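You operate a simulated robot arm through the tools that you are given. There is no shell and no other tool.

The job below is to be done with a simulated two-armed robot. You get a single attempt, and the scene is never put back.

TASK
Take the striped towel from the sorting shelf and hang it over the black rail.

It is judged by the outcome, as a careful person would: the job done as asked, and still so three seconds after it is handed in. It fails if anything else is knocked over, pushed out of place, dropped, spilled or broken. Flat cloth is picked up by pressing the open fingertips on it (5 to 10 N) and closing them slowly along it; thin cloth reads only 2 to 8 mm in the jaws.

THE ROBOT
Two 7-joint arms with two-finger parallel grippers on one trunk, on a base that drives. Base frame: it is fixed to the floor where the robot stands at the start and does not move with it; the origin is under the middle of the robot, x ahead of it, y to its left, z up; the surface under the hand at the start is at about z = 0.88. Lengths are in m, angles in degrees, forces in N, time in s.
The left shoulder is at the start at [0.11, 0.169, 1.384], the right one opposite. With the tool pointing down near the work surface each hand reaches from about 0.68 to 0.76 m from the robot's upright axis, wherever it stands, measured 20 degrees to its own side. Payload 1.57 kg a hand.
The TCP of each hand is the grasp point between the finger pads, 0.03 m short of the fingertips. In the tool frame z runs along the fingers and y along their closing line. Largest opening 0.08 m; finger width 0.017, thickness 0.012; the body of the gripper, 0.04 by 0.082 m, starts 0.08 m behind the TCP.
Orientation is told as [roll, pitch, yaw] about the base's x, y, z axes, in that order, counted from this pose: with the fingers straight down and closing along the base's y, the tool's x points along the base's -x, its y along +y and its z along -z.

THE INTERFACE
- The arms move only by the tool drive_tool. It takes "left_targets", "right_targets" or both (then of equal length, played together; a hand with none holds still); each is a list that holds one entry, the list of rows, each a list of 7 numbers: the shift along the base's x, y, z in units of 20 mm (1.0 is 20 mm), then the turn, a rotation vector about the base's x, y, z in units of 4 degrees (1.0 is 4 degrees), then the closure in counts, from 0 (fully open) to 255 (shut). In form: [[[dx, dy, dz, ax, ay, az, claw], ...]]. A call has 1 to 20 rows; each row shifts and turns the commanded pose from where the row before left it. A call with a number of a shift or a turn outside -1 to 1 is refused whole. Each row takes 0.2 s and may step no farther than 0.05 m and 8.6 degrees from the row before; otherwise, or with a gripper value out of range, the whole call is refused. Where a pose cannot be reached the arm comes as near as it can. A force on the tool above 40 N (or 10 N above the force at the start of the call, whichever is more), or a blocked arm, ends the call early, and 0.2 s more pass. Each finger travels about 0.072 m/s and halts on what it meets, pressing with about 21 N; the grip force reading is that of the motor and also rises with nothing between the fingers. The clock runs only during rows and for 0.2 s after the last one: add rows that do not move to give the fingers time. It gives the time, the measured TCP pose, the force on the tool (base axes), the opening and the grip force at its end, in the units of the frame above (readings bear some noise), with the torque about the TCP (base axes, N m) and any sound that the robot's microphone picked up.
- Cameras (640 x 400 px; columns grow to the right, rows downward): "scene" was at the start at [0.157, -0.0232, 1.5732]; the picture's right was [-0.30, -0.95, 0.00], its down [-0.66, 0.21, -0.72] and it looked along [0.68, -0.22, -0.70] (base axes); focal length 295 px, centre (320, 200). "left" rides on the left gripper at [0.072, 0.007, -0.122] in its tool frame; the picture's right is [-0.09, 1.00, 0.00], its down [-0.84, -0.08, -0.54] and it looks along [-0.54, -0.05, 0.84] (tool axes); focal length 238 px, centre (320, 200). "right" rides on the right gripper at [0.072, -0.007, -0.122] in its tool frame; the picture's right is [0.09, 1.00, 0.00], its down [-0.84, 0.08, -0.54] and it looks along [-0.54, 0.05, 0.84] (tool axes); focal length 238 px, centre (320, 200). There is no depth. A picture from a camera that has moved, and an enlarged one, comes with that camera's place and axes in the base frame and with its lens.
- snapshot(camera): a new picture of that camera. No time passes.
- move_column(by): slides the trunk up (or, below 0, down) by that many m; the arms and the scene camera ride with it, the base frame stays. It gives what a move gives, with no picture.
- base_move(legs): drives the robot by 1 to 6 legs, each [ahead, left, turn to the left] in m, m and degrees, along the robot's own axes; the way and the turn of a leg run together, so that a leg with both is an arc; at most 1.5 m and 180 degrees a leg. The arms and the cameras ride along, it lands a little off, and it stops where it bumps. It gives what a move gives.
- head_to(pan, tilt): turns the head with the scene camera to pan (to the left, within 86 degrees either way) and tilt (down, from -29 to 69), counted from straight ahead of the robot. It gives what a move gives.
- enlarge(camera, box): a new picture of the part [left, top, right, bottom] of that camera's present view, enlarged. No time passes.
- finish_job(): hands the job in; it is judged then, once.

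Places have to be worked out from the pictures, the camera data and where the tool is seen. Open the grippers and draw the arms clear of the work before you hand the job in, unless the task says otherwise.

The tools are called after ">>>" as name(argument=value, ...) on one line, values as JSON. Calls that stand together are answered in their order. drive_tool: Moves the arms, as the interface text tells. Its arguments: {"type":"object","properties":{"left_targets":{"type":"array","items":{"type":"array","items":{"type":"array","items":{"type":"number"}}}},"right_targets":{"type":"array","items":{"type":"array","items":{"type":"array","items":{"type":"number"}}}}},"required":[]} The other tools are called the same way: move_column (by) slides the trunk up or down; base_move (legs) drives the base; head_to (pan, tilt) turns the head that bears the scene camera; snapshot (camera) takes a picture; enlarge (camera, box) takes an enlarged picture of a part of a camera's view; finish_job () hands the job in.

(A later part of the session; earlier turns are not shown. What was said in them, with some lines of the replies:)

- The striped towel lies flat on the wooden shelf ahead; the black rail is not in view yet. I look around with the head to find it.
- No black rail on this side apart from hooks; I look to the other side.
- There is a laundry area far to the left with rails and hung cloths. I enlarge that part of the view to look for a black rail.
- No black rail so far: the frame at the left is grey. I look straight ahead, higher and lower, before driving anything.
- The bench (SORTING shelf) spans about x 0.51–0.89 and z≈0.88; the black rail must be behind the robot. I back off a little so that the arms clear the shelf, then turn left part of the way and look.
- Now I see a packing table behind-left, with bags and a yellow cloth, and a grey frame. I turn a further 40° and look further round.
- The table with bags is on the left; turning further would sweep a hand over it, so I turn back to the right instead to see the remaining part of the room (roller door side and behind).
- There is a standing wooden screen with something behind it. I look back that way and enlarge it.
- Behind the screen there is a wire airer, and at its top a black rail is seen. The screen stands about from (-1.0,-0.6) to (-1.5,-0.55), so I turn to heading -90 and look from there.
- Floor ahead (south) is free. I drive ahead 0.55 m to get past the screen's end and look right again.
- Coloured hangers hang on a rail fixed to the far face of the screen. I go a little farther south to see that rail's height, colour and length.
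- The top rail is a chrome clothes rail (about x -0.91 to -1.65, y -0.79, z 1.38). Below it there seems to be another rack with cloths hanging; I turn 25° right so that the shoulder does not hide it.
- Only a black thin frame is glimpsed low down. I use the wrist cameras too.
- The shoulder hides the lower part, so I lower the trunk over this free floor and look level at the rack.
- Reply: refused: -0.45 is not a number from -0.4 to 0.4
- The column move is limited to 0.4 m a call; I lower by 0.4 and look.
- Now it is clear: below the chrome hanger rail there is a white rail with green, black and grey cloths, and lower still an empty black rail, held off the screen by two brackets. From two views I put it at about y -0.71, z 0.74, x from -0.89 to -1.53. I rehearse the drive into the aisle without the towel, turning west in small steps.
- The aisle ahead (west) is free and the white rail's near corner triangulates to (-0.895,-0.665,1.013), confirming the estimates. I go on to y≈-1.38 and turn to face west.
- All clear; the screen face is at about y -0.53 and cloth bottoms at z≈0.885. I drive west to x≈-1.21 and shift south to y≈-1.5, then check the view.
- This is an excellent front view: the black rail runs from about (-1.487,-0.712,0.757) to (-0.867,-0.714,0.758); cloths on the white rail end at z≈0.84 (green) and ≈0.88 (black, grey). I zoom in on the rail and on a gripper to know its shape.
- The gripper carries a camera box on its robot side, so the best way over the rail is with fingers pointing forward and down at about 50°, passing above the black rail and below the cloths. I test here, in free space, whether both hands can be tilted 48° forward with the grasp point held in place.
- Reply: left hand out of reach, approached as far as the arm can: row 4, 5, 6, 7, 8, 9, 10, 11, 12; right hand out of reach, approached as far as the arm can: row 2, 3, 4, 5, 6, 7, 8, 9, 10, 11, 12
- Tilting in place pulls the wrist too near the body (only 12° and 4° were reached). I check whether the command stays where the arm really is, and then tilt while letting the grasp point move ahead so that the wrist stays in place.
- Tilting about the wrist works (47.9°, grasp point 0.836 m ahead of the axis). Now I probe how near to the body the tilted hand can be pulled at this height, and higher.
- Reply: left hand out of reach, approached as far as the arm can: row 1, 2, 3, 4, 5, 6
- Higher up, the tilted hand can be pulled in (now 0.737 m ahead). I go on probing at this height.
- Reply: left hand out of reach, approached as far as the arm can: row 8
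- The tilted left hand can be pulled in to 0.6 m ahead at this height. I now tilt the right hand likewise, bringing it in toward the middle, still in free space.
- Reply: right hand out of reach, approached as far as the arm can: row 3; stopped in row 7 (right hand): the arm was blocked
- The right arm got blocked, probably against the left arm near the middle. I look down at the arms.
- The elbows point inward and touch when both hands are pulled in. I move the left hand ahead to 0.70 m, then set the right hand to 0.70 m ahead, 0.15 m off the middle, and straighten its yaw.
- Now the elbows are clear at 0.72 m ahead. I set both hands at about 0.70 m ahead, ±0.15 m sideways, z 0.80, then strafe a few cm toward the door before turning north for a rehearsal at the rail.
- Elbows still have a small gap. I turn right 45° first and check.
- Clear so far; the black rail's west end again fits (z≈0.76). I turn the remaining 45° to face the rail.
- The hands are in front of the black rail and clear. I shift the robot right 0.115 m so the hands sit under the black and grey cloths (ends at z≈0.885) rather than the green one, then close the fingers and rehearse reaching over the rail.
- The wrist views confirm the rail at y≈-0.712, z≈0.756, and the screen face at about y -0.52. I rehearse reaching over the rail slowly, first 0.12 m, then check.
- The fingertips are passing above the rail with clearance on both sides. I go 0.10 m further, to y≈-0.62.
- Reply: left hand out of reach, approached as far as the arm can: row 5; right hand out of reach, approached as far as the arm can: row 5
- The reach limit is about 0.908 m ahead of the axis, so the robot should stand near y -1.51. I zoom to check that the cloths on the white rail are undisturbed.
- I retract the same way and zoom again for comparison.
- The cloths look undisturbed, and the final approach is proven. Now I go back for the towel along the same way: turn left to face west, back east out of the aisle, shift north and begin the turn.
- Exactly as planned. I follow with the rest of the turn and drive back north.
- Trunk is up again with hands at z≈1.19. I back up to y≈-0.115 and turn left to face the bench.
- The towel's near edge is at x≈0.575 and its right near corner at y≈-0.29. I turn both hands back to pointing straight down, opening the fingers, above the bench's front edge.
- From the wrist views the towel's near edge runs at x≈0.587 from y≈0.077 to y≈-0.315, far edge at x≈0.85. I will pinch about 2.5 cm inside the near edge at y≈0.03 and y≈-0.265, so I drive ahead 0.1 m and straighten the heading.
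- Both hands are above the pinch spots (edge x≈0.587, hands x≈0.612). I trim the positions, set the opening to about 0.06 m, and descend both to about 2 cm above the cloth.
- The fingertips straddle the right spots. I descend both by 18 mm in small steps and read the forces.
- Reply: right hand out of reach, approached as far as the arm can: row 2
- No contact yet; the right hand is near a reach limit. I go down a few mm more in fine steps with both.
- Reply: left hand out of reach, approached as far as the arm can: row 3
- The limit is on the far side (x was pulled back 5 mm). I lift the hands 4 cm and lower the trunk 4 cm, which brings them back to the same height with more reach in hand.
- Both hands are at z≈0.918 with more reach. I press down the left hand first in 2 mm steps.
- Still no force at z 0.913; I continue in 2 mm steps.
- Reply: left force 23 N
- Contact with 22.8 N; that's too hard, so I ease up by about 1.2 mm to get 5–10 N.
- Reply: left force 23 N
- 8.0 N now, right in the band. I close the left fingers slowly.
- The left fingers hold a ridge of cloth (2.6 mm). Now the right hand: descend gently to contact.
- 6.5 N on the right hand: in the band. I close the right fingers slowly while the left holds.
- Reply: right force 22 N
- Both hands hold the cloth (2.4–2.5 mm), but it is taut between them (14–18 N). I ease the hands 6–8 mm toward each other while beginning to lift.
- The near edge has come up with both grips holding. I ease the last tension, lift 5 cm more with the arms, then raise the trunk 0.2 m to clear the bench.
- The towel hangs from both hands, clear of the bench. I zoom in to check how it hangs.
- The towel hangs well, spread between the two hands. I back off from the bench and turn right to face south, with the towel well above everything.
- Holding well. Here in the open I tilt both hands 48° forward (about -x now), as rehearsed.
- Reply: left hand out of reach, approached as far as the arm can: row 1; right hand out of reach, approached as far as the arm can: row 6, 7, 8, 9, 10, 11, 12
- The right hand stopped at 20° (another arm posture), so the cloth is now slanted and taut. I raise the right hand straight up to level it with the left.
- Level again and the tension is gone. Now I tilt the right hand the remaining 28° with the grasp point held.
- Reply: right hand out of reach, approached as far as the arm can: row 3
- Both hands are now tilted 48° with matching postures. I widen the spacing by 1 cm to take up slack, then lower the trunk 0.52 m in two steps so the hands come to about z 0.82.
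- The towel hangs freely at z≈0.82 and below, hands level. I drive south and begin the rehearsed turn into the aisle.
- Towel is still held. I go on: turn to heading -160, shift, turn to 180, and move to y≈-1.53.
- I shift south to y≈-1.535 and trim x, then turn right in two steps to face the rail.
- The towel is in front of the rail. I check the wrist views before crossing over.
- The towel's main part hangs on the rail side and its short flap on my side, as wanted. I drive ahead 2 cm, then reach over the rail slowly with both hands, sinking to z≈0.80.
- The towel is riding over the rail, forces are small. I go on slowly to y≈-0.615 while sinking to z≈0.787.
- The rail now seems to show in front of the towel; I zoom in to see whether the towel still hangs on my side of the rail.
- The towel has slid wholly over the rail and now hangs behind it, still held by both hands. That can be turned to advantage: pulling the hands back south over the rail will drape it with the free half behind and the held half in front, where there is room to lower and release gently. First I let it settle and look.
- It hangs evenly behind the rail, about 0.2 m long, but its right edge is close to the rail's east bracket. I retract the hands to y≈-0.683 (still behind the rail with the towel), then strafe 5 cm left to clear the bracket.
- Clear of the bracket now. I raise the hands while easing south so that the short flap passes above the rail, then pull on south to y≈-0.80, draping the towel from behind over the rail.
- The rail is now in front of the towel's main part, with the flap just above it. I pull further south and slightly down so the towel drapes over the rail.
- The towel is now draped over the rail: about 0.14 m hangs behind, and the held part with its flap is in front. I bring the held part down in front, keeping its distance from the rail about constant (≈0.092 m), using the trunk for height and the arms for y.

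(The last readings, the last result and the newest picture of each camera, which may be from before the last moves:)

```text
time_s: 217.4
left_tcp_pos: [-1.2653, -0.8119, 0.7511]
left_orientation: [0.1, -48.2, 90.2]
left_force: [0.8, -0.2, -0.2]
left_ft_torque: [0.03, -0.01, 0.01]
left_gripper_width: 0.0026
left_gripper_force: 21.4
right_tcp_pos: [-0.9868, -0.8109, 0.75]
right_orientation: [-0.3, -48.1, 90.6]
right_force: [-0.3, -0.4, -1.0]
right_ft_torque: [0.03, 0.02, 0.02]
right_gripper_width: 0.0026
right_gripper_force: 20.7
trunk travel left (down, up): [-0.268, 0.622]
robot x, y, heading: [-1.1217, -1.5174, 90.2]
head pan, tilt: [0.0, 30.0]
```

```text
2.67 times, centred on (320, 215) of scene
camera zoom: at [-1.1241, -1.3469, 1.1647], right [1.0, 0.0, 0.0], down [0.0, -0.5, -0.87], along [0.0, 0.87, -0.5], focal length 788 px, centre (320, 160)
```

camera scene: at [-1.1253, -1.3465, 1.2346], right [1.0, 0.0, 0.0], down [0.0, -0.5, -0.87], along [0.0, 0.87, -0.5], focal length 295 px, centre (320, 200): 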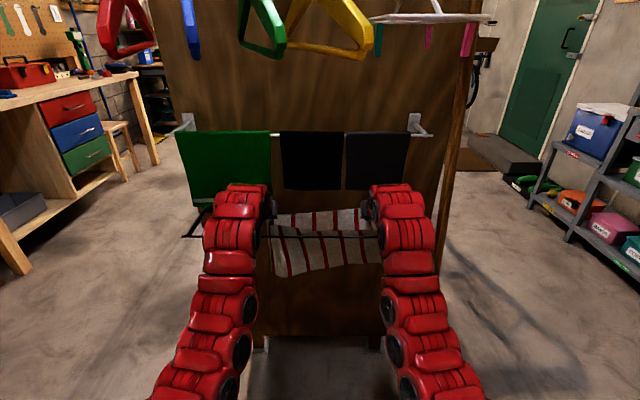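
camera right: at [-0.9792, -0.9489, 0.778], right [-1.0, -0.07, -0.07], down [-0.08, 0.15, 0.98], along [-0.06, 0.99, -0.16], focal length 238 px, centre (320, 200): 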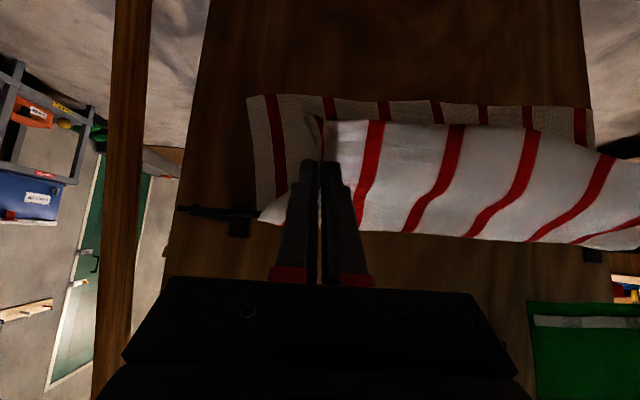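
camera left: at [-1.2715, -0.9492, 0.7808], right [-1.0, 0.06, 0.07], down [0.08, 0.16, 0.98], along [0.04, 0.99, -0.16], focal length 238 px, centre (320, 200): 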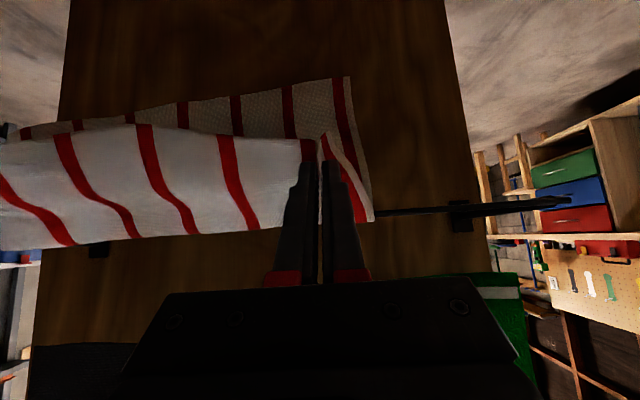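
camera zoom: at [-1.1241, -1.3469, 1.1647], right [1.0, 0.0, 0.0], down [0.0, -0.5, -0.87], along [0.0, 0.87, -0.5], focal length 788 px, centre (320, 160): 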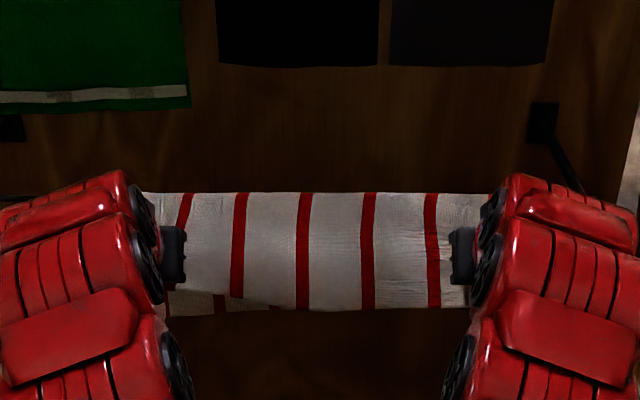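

Draped nicely: the rear part hangs about 0.145 m below the rail. I continue the arc downward: arms a little north, trunk down, in small steps.

>>> drive_tool(left_targets=[[[0, 0.35, 0, 0, 0, 0, 255], [0, 0, 0, 0, 0, 0, 255]]], right_targets=[[[0, 0.35, 0, 0, 0, 0, 255], [0, 0, 0, 0, 0, 0, 255]]])

>>> move_column(by=-0.03)

>>> drive_tool(left_targets=[[[0, 0.5, 0, 0, 0, 0, 255], [0, 0.5, 0, 0, 0, 0, 255], [0, 0, 0, 0, 0, 0, 255]]], right_targets=[[[0, 0.5, 0, 0, 0, 0, 255], [0, 0.5, 0, 0, 0, 0, 255], [0, 0, 0, 0, 0, 0, 255]]])

>>> move_column(by=-0.02)

>>> snapshot(camera="right")

>>> snapshot(camera="left")

```text
time_s: 218.0
left_tcp_pos: [-1.2665, -0.8043, 0.7514]
left_orientation: [0.1, -48.1, 90.3]
left_force: [-0.9, -0.7, 0.4]
left_ft_torque: [0.02, 0.02, -0.03]
left_gripper_width: 0.0023
left_gripper_force: 20.8
right_tcp_pos: [-0.9869, -0.8024, 0.75]
right_orientation: [-0.4, -48.1, 90.6]
right_force: [-0.3, -0.6, -0.1]
right_ft_torque: [0.01, 0.02, 0.05]
right_gripper_width: 0.0026
right_gripper_force: 20.4
trunk travel left (down, up): [-0.268, 0.622]
robot x, y, heading: [-1.1261, -1.515, 90.4]
head pan, tilt: [0.0, 30.0]
```

```text
time_s: 218.8
left_tcp_pos: [-1.2662, -0.8041, 0.7211]
left_orientation: [0.1, -48.0, 90.3]
left_force: [1.0, -0.3, -0.2]
left_ft_torque: [-0.01, -0.01, 0.05]
left_gripper_width: 0.0023
left_gripper_force: 21.4
right_tcp_pos: [-0.9869, -0.8024, 0.7198]
right_orientation: [-0.3, -48.1, 90.6]
right_force: [-0.3, -0.5, 0.8]
right_ft_torque: [0.02, 0.04, 0.02]
right_gripper_width: 0.0028
right_gripper_force: 20.9
trunk travel left (down, up): [-0.238, 0.652]
robot x, y, heading: [-1.1209, -1.5198, 90.1]
head pan, tilt: [0.0, 30.0]
```

```text
time_s: 219.6
left_tcp_pos: [-1.2662, -0.7844, 0.7201]
left_orientation: [0.0, -48.1, 90.3]
left_force: [0.4, -0.5, -0.1]
left_ft_torque: [0.01, -0.03, 0.02]
left_gripper_width: 0.0026
left_gripper_force: 20.6
right_tcp_pos: [-0.9848, -0.7818, 0.7195]
right_orientation: [-0.3, -48.1, 90.5]
right_force: [-1.1, 0.2, -0.4]
right_ft_torque: [0.0, -0.01, 0.04]
right_gripper_width: 0.0024
right_gripper_force: 21.1
trunk travel left (down, up): [-0.238, 0.652]
robot x, y, heading: [-1.1248, -1.5204, 90.3]
head pan, tilt: [0.0, 30.0]
```

```text
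time_s: 220.2
left_tcp_pos: [-1.2658, -0.7833, 0.7022]
left_orientation: [0.2, -48.1, 90.3]
left_force: [-0.5, 0.3, -1.1]
left_ft_torque: [0.0, 0.03, 0.01]
left_gripper_width: 0.0025
left_gripper_force: 22.0
right_tcp_pos: [-0.9868, -0.7817, 0.7004]
right_orientation: [-0.2, -48.2, 90.5]
right_force: [0.0, -0.5, 0.7]
right_ft_torque: [0.02, -0.02, 0.04]
right_gripper_width: 0.0024
right_gripper_force: 21.1
trunk travel left (down, up): [-0.218, 0.672]
robot x, y, heading: [-1.1198, -1.5176, 90.2]
head pan, tilt: [0.0, 30.0]
```

```text
taken
camera right: at [-0.9791, -0.9211, 0.7278], right [-1.0, -0.07, -0.07], down [-0.08, 0.15, 0.98], along [-0.05, 0.99, -0.16], focal length 238 px, centre (320, 200)
```

right: 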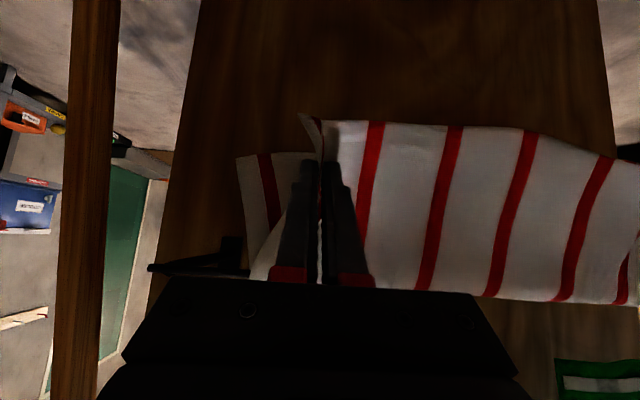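

```text
taken
camera left: at [-1.2713, -0.9218, 0.7306], right [-1.0, 0.06, 0.07], down [0.08, 0.16, 0.98], along [0.04, 0.99, -0.16], focal length 238 px, centre (320, 200)
```

left: 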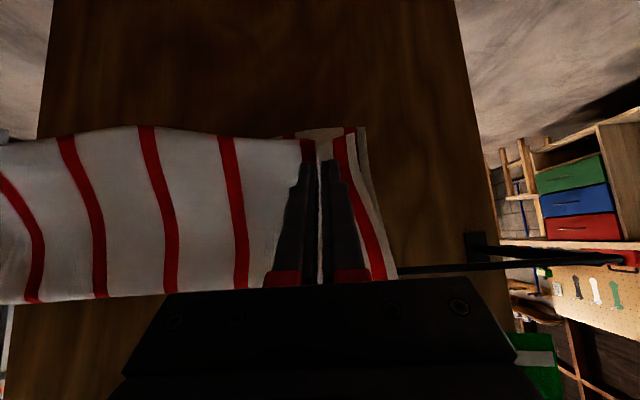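

The held part now hangs in front, about as long as the rear part. I bring the hands closer under the rail for a calm release.

>>> drive_tool(left_targets=[[[0, 0.5, 0, 0, 0, 0, 255], [0, 0.5, 0, 0, 0, 0, 255], [0, 0, 0, 0, 0, 0, 255]]], right_targets=[[[0, 0.5, 0, 0, 0, 0, 255], [0, 0.5, 0, 0, 0, 0, 255], [0, 0, 0, 0, 0, 0, 255]]])

>>> move_column(by=-0.014)

>>> drive_tool(left_targets=[[[0, 0.4, 0, 0, 0, 0, 255], [0, 0, 0, 0, 0, 0, 255], [0, 0, 0, 0, 0, 0, 255]]], right_targets=[[[0, 0.4, 0, 0, 0, 0, 255], [0, 0, 0, 0, 0, 0, 255], [0, 0, 0, 0, 0, 0, 255]]])

>>> snapshot(camera="right")

>>> snapshot(camera="left")

>>> snapshot(camera="scene")

>>> enlarge(camera="scene", box=[200, 120, 440, 270])

```text
time_s: 221.1
left_tcp_pos: [-1.2654, -0.7646, 0.7008]
left_orientation: [0.1, -48.2, 90.3]
left_force: [0.7, 0.0, -0.1]
left_ft_torque: [0.0, 0.05, 0.05]
left_gripper_width: 0.0023
left_gripper_force: 20.7
right_tcp_pos: [-0.9862, -0.7623, 0.6999]
right_orientation: [-0.2, -48.1, 90.6]
right_force: [0.0, -1.5, 0.7]
right_ft_torque: [0.0, 0.02, 0.02]
right_gripper_width: 0.0026
right_gripper_force: 20.8
trunk travel left (down, up): [-0.218, 0.672]
robot x, y, heading: [-1.1208, -1.5175, 89.9]
head pan, tilt: [0.0, 30.0]
```

```text
time_s: 221.7
left_tcp_pos: [-1.2655, -0.7649, 0.687]
left_orientation: [0.1, -48.1, 90.3]
left_force: [0.4, 0.2, 0.5]
left_ft_torque: [-0.01, -0.04, 0.04]
left_gripper_width: 0.0025
left_gripper_force: 20.8
right_tcp_pos: [-0.9879, -0.7629, 0.6858]
right_orientation: [-0.3, -48.0, 90.6]
right_force: [0.0, -0.2, 0.2]
right_ft_torque: [0.0, -0.01, 0.0]
right_gripper_width: 0.0023
right_gripper_force: 20.4
trunk travel left (down, up): [-0.204, 0.686]
robot x, y, heading: [-1.1208, -1.5204, 90.3]
head pan, tilt: [0.0, 30.0]
```

```text
time_s: 222.5
left_tcp_pos: [-1.2672, -0.7567, 0.6866]
left_orientation: [0.1, -48.2, 90.3]
left_force: [-0.8, 0.0, 0.3]
left_ft_torque: [-0.05, 0.0, 0.01]
left_gripper_width: 0.0023
left_gripper_force: 21.2
right_tcp_pos: [-0.986, -0.7555, 0.6867]
right_orientation: [-0.3, -48.0, 90.6]
right_force: [-0.2, 0.2, 0.7]
right_ft_torque: [0.02, 0.01, 0.07]
right_gripper_width: 0.0026
right_gripper_force: 20.8
trunk travel left (down, up): [-0.204, 0.686]
robot x, y, heading: [-1.1229, -1.5219, 89.9]
head pan, tilt: [0.0, 30.0]
```

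```text
taken
camera right: at [-0.9792, -0.8932, 0.7128], right [-1.0, -0.07, -0.07], down [-0.08, 0.16, 0.98], along [-0.06, 0.99, -0.16], focal length 238 px, centre (320, 200)
```

right: 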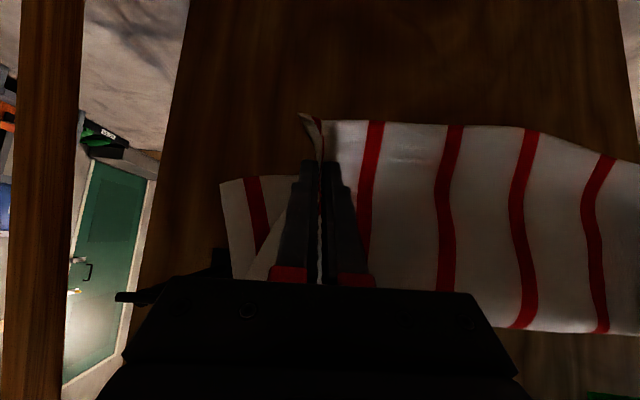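

```text
taken
camera left: at [-1.2715, -0.8941, 0.7157], right [-1.0, 0.06, 0.07], down [0.08, 0.16, 0.98], along [0.04, 0.99, -0.16], focal length 238 px, centre (320, 200)
```

left: 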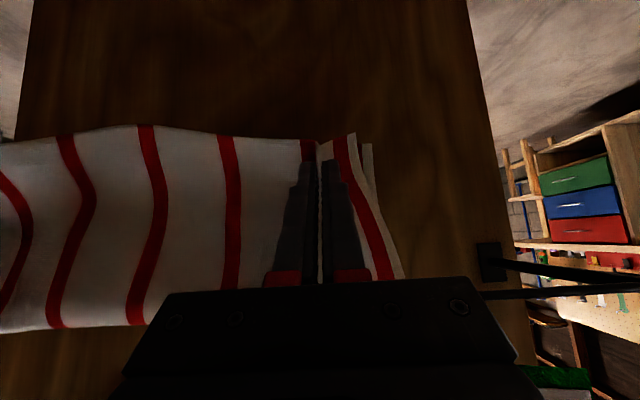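

```text
taken
camera scene: at [-1.1241, -1.3466, 1.1006], right [1.0, 0.0, 0.0], down [0.0, -0.5, -0.87], along [0.0, 0.87, -0.5], focal length 295 px, centre (320, 200)
```

scene: 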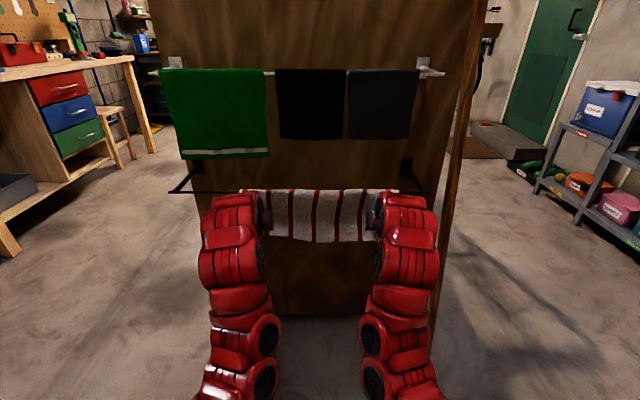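

```text
2.67 times, centred on (320, 195) of scene
camera zoom: at [-1.1241, -1.3466, 1.1006], right [1.0, 0.0, 0.0], down [0.0, -0.5, -0.87], along [0.0, 0.87, -0.5], focal length 788 px, centre (320, 213)
```

zoom: 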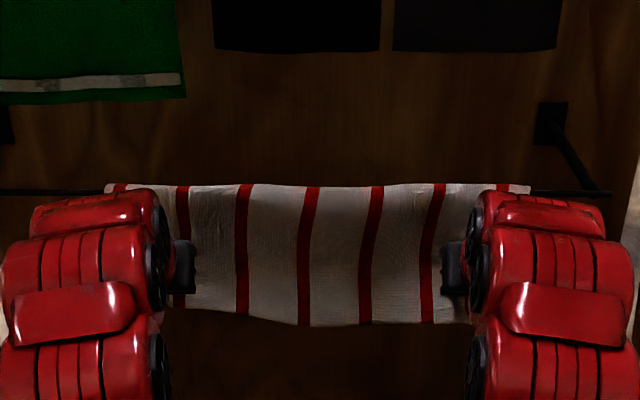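

The towel hangs over the rail, but the front (≈0.136 m) is a bit longer than the rear (≈0.12 m left, ≈0.09 m right). I raise the hands 1.5 cm (left) and 2.5 cm (right) to give slack, so the rear can settle lower, and see whether it slides.

>>> drive_tool(left_targets=[[[0, 0, 0.15, 0, 0, 0, 255], [0, 0, 0.15, 0, 0, 0, 255], [0, 0, 0.15, 0, 0, 0, 255], [0, 0, 0.15, 0, 0, 0, 255], [0, 0, 0.15, 0, 0, 0, 255], [0, 0, 0, 0, 0, 0, 255], [0, 0, 0, 0, 0, 0, 255], [0, 0, 0, 0, 0, 0, 255], [0, 0, 0, 0, 0, 0, 255]]], right_targets=[[[0, 0, 0.25, 0, 0, 0, 255], [0, 0, 0.25, 0, 0, 0, 255], [0, 0, 0.25, 0, 0, 0, 255], [0, 0, 0.25, 0, 0, 0, 255], [0, 0, 0.25, 0, 0, 0, 255], [0, 0, 0, 0, 0, 0, 255], [0, 0, 0, 0, 0, 0, 255], [0, 0, 0, 0, 0, 0, 255], [0, 0, 0, 0, 0, 0, 255]]])

>>> snapshot(camera="right")

>>> snapshot(camera="left")

>>> enlarge(camera="scene", box=[200, 120, 440, 270])

```text
time_s: 224.5
left_tcp_pos: [-1.2659, -0.7559, 0.7022]
left_orientation: [0.1, -48.1, 90.2]
left_force: [0.5, -0.8, -0.7]
left_ft_torque: [0.04, 0.0, 0.02]
left_gripper_width: 0.0024
left_gripper_force: 21.0
right_tcp_pos: [-0.9872, -0.755, 0.7105]
right_orientation: [-0.5, -48.1, 90.6]
right_force: [0.3, 1.1, 0.4]
right_ft_torque: [0.0, 0.01, 0.04]
right_gripper_width: 0.0024
right_gripper_force: 21.1
trunk travel left (down, up): [-0.204, 0.686]
robot x, y, heading: [-1.1256, -1.5215, 90.4]
head pan, tilt: [0.0, 30.0]
```

```text
taken
camera right: at [-0.9804, -0.8933, 0.7382], right [-1.0, -0.07, -0.07], down [-0.08, 0.15, 0.98], along [-0.06, 0.99, -0.16], focal length 238 px, centre (320, 200)
```

right: 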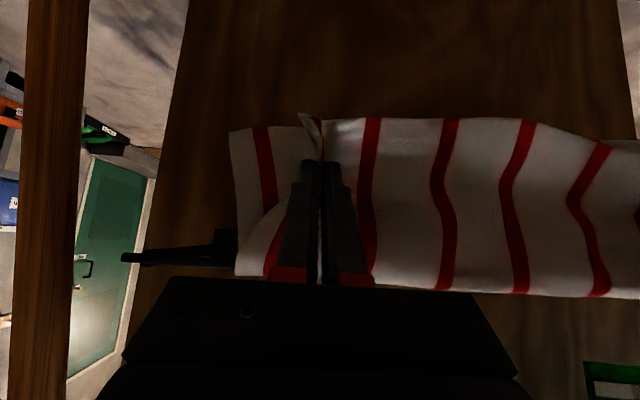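

```text
taken
camera left: at [-1.2712, -0.8936, 0.7317], right [-1.0, 0.06, 0.07], down [0.08, 0.16, 0.98], along [0.04, 0.99, -0.16], focal length 238 px, centre (320, 200)
```

left: 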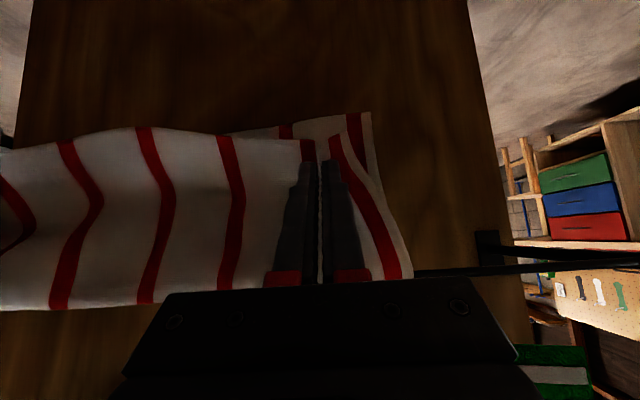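

```text
2.67 times, centred on (320, 195) of scene
camera zoom: at [-1.1241, -1.3465, 1.1006], right [1.0, 0.0, 0.0], down [0.0, -0.5, -0.87], along [0.0, 0.87, -0.5], focal length 788 px, centre (320, 213)
```

zoom: 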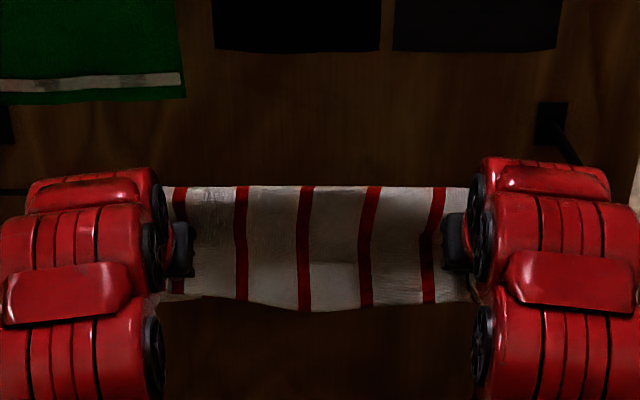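

The rear slid down a bit: now rear ≈0.10–0.13 m and front ≈0.12 m, well balanced. I open both grippers gently (to about 3 cm) without moving, and look.

>>> drive_tool(left_targets=[[[0, 0, 0, 0, 0, 0, 235], [0, 0, 0, 0, 0, 0, 215], [0, 0, 0, 0, 0, 0, 195], [0, 0, 0, 0, 0, 0, 175], [0, 0, 0, 0, 0, 0, 160], [0, 0, 0, 0, 0, 0, 160], [0, 0, 0, 0, 0, 0, 160]]], right_targets=[[[0, 0, 0, 0, 0, 0, 235], [0, 0, 0, 0, 0, 0, 215], [0, 0, 0, 0, 0, 0, 195], [0, 0, 0, 0, 0, 0, 175], [0, 0, 0, 0, 0, 0, 160], [0, 0, 0, 0, 0, 0, 160], [0, 0, 0, 0, 0, 0, 160]]])

>>> snapshot(camera="right")

>>> snapshot(camera="left")

>>> enlarge(camera="scene", box=[200, 120, 440, 270])

```text
time_s: 226.1
left_tcp_pos: [-1.2656, -0.7555, 0.7025]
left_orientation: [0.1, -48.1, 90.3]
left_force: [0.8, 1.5, 0.4]
left_ft_torque: [-0.01, 0.0, 0.0]
left_gripper_width: 0.0299
left_gripper_force: 0.1
right_tcp_pos: [-0.9881, -0.7551, 0.7097]
right_orientation: [-0.4, -48.0, 90.6]
right_force: [0.1, 0.2, -0.2]
right_ft_torque: [-0.01, -0.02, 0.02]
right_gripper_width: 0.0299
right_gripper_force: 0.0
trunk travel left (down, up): [-0.204, 0.686]
robot x, y, heading: [-1.1229, -1.517, 90.4]
head pan, tilt: [0.0, 30.0]
```

```text
taken
camera right: at [-0.9804, -0.8933, 0.7382], right [-1.0, -0.07, -0.07], down [-0.08, 0.15, 0.98], along [-0.06, 0.99, -0.16], focal length 238 px, centre (320, 200)
```

right: 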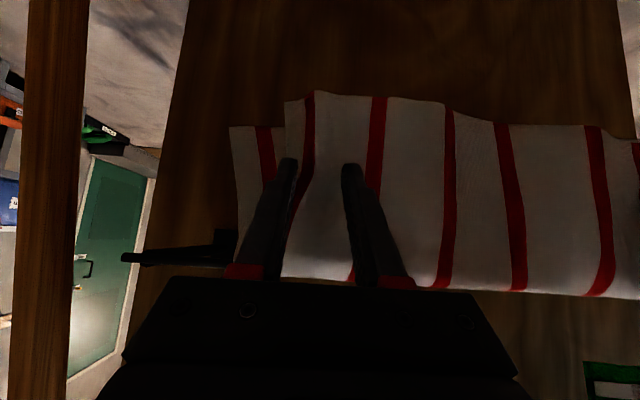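

```text
taken
camera left: at [-1.2712, -0.8936, 0.7317], right [-1.0, 0.06, 0.07], down [0.08, 0.16, 0.98], along [0.04, 0.99, -0.16], focal length 238 px, centre (320, 200)
```

left: 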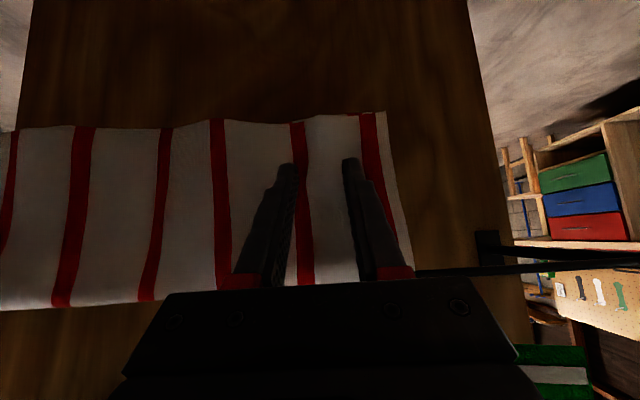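

```text
2.67 times, centred on (320, 195) of scene
camera zoom: at [-1.1241, -1.3466, 1.1006], right [1.0, 0.0, 0.0], down [0.0, -0.5, -0.87], along [0.0, 0.87, -0.5], focal length 788 px, centre (320, 213)
```

zoom: 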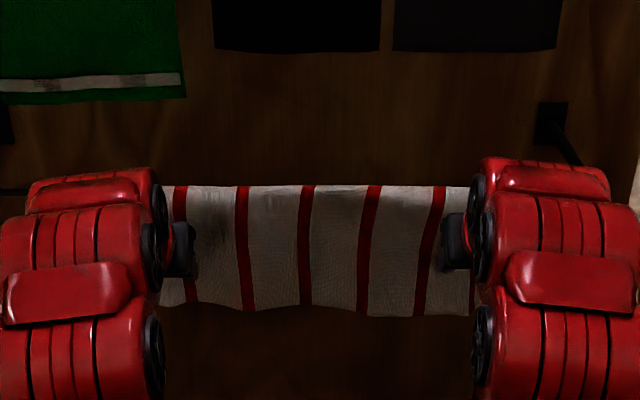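

The towel is free and hangs over the rail, front and rear both down. I withdraw both hands slowly along their own axes (south and up).

>>> drive_tool(left_targets=[[[0, -0.3, 0.2, 0, 0, 0, 160], [0, -0.37, 0.3, 0, 0, 0, 160], [0, -0.37, 0.3, 0, 0, 0, 160], [0, -0.37, 0.3, 0, 0, 0, 160], [0, -0.37, 0.3, 0, 0, 0, 160], [0, -0.37, 0.3, 0, 0, 0, 160], [0, 0, 0, 0, 0, 0, 160]]], right_targets=[[[0, -0.3, 0.2, 0, 0, 0, 160], [0, -0.37, 0.3, 0, 0, 0, 160], [0, -0.37, 0.3, 0, 0, 0, 160], [0, -0.37, 0.3, 0, 0, 0, 160], [0, -0.37, 0.3, 0, 0, 0, 160], [0, -0.37, 0.3, 0, 0, 0, 160], [0, 0, 0, 0, 0, 0, 160]]])

>>> snapshot(camera="right")

>>> snapshot(camera="left")

>>> enlarge(camera="scene", box=[200, 120, 440, 270])

```text
time_s: 227.7
left_tcp_pos: [-1.2673, -0.7988, 0.7354]
left_orientation: [0.1, -48.1, 90.3]
left_force: [-1.1, -0.9, 0.8]
left_ft_torque: [0.0, 0.0, 0.01]
left_gripper_width: 0.0297
left_gripper_force: 0.1
right_tcp_pos: [-0.9874, -0.7982, 0.7426]
right_orientation: [-0.3, -48.2, 90.6]
right_force: [0.3, -0.6, -0.2]
right_ft_torque: [-0.04, -0.04, -0.02]
right_gripper_width: 0.0298
right_gripper_force: 0.1
trunk travel left (down, up): [-0.204, 0.686]
robot x, y, heading: [-1.1199, -1.5173, 90.1]
head pan, tilt: [0.0, 30.0]
```

```text
taken
camera right: at [-0.9795, -0.9361, 0.7711], right [-1.0, -0.07, -0.07], down [-0.08, 0.15, 0.98], along [-0.05, 0.99, -0.16], focal length 238 px, centre (320, 200)
```

right: 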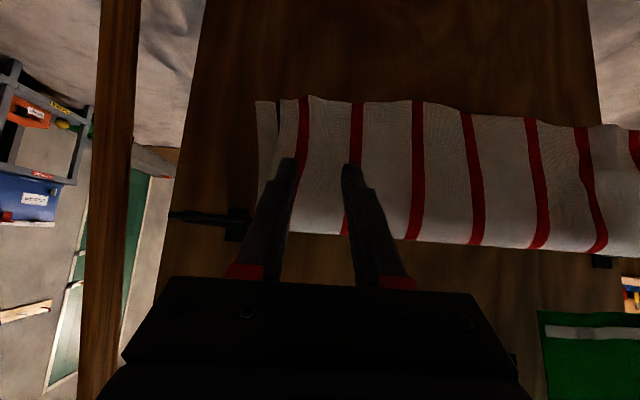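

```text
taken
camera left: at [-1.2721, -0.9367, 0.7651], right [-1.0, 0.06, 0.07], down [0.08, 0.16, 0.98], along [0.04, 0.99, -0.16], focal length 238 px, centre (320, 200)
```

left: 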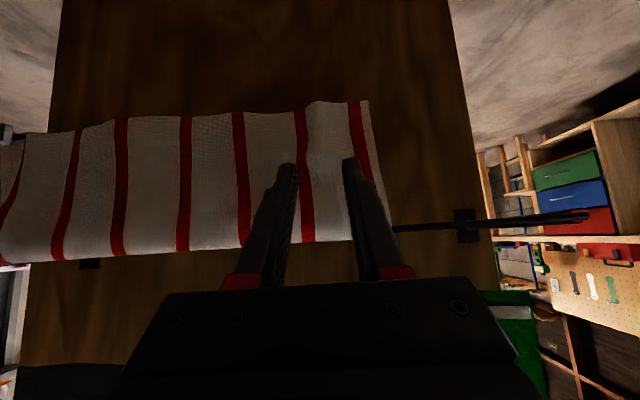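

```text
2.67 times, centred on (320, 195) of scene
camera zoom: at [-1.1241, -1.3466, 1.1006], right [1.0, 0.0, 0.0], down [0.0, -0.5, -0.87], along [0.0, 0.87, -0.5], focal length 788 px, centre (320, 213)
```

zoom: 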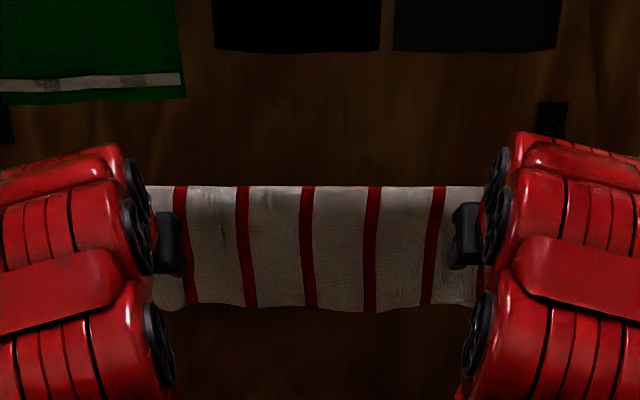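

The towel stays put. I withdraw a bit further, open the grippers fully once clear, and check the towel again.

>>> drive_tool(left_targets=[[[0, -0.5, 0.1, 0, 0, 0, 160], [0, -0.5, 0.1, 0, 0, 0, 160], [0, 0, 0, 0, 0, 0, 0], [0, 0, 0, 0, 0, 0, 0], [0, 0, 0, 0, 0, 0, 0], [0, 0, 0, 0, 0, 0, 0]]], right_targets=[[[0, -0.5, 0.1, 0, 0, 0, 160], [0, -0.5, 0.1, 0, 0, 0, 160], [0, 0, 0, 0, 0, 0, 0], [0, 0, 0, 0, 0, 0, 0], [0, 0, 0, 0, 0, 0, 0], [0, 0, 0, 0, 0, 0, 0]]])

>>> snapshot(camera="right")

>>> snapshot(camera="left")

```text
time_s: 229.1
left_tcp_pos: [-1.2664, -0.8182, 0.7402]
left_orientation: [0.2, -48.1, 90.3]
left_force: [0.3, -0.9, -0.1]
left_ft_torque: [0.0, 0.03, -0.01]
left_gripper_width: 0.0801
left_gripper_force: 0.1
right_tcp_pos: [-0.9873, -0.8168, 0.7471]
right_orientation: [-0.3, -48.1, 90.6]
right_force: [0.1, -0.1, 0.3]
right_ft_torque: [-0.02, 0.02, 0.03]
right_gripper_width: 0.0801
right_gripper_force: 0.1
trunk travel left (down, up): [-0.204, 0.686]
robot x, y, heading: [-1.121, -1.5193, 90.4]
head pan, tilt: [0.0, 30.0]
```

```text
taken
camera right: at [-0.9794, -0.956, 0.7757], right [-1.0, -0.07, -0.07], down [-0.08, 0.15, 0.98], along [-0.05, 0.99, -0.16], focal length 238 px, centre (320, 200)
```

right: 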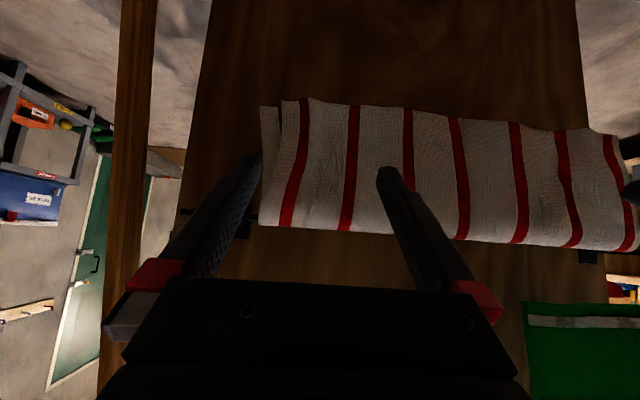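

```text
taken
camera left: at [-1.2722, -0.9568, 0.7702], right [-1.0, 0.06, 0.07], down [0.08, 0.16, 0.98], along [0.04, 0.99, -0.16], focal length 238 px, centre (320, 200)
```

left: 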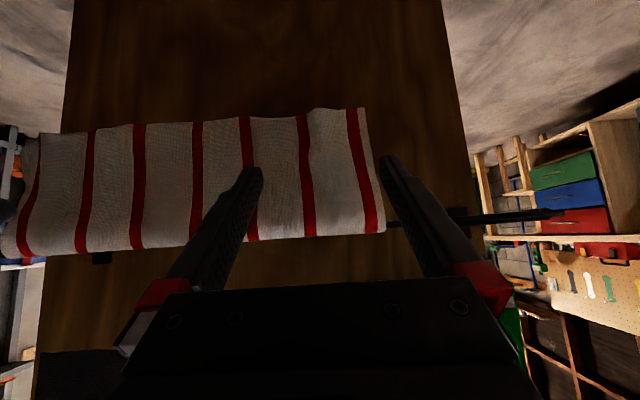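

The towel hangs evenly over the black rail, undisturbed, grippers fully open. I back off 3 cm and turn left so the arms swing away from the rail, as on the way in.

>>> base_move(legs=[[-0.03, 0, 0], [0, 0, 45], [0, 0, 45]])

>>> head_to(pan=-80, tilt=20)

>>> snapshot(camera="scene")

>>> enlarge(camera="scene", box=[280, 100, 580, 320])

```text
time_s: 234.1
left_tcp_pos: [-1.8195, -1.7047, 0.7405]
left_orientation: [0.1, -48.1, -178.9]
left_force: [0.8, 0.3, -0.2]
left_ft_torque: [0.05, 0.01, 0.01]
left_gripper_width: 0.0803
left_gripper_force: 0.1
right_tcp_pos: [-1.8256, -1.4242, 0.7469]
right_orientation: [-0.2, -48.1, -178.5]
right_force: [-0.8, -0.2, -0.1]
right_ft_torque: [-0.02, 0.01, 0.0]
right_gripper_width: 0.0799
right_gripper_force: 0.0
trunk travel left (down, up): [-0.204, 0.686]
robot x, y, heading: [-1.1212, -1.5521, -179.0]
head pan, tilt: [0.0, 30.0]
```

```text
time_s: 235.6
left_tcp_pos: [-1.8196, -1.7045, 0.7409]
left_orientation: [0.1, -48.1, -178.8]
left_force: [0.6, -0.6, -0.5]
left_ft_torque: [-0.04, 0.02, 0.02]
left_gripper_width: 0.0799
left_gripper_force: 0.0
right_tcp_pos: [-1.826, -1.4239, 0.748]
right_orientation: [-0.2, -48.1, -178.5]
right_force: [0.2, -0.1, -0.4]
right_ft_torque: [-0.02, 0.02, -0.02]
right_gripper_width: 0.0799
right_gripper_force: 0.1
trunk travel left (down, up): [-0.204, 0.686]
robot x, y, heading: [-1.1253, -1.5479, -178.8]
head pan, tilt: [-80.0, 20.0]
```

```text
taken
camera scene: at [-1.2217, -1.4575, 1.1167], right [0.98, 0.19, 0.0], down [0.07, -0.34, -0.94], along [-0.18, 0.92, -0.34], focal length 295 px, centre (320, 200)
```

scene: 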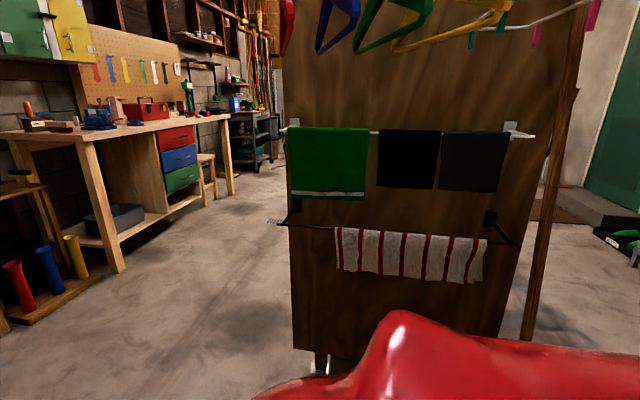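

```text
1.82 times, centred on (430, 210) of scene
camera zoom: at [-1.2217, -1.4575, 1.1167], right [0.98, 0.19, 0.0], down [0.07, -0.34, -0.94], along [-0.18, 0.92, -0.34], focal length 537 px, centre (120, 182)
```

zoom: 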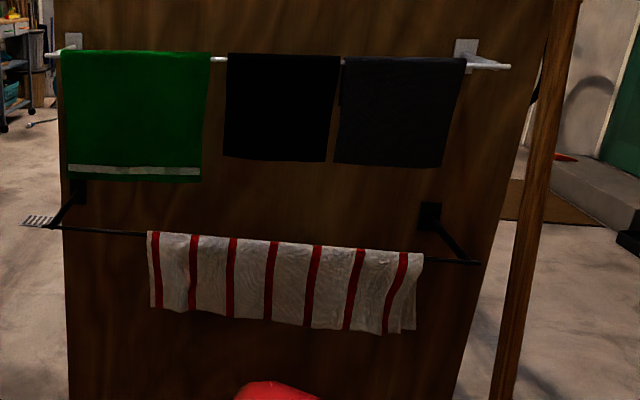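

The striped towel hangs over the black rail, evenly down in front and behind. The other cloths and the hangers are still hanging, though the black cloth seems to sit about 1 cm further along its rail than at first. It has stayed put for several seconds; the grippers are open and the arms are clear, so I hand the job in.

>>> finish_job()

```text
The job is handed in.
```

The striped towel is off the sorting shelf and hanging over the black rail, with about 12 cm down in front and 10 to 13 cm behind. It stayed put for the roughly 8 seconds between release and hand-in.

- **Slip while hanging it:** on the first reach over, the whole towel slid behind the rail while I still held it. I pulled it back over from behind and let go once both sides hung about evenly.
- **Other things:** the black cloth on the white rail above looks about 1 cm further along than at first. A hand probably brushed it during my practice reach without the towel. I left it there rather than risk disturbing it more. I saw nothing else moved or knocked over.
- **Robot:** both grippers are open, and the arms are turned away from the rail.
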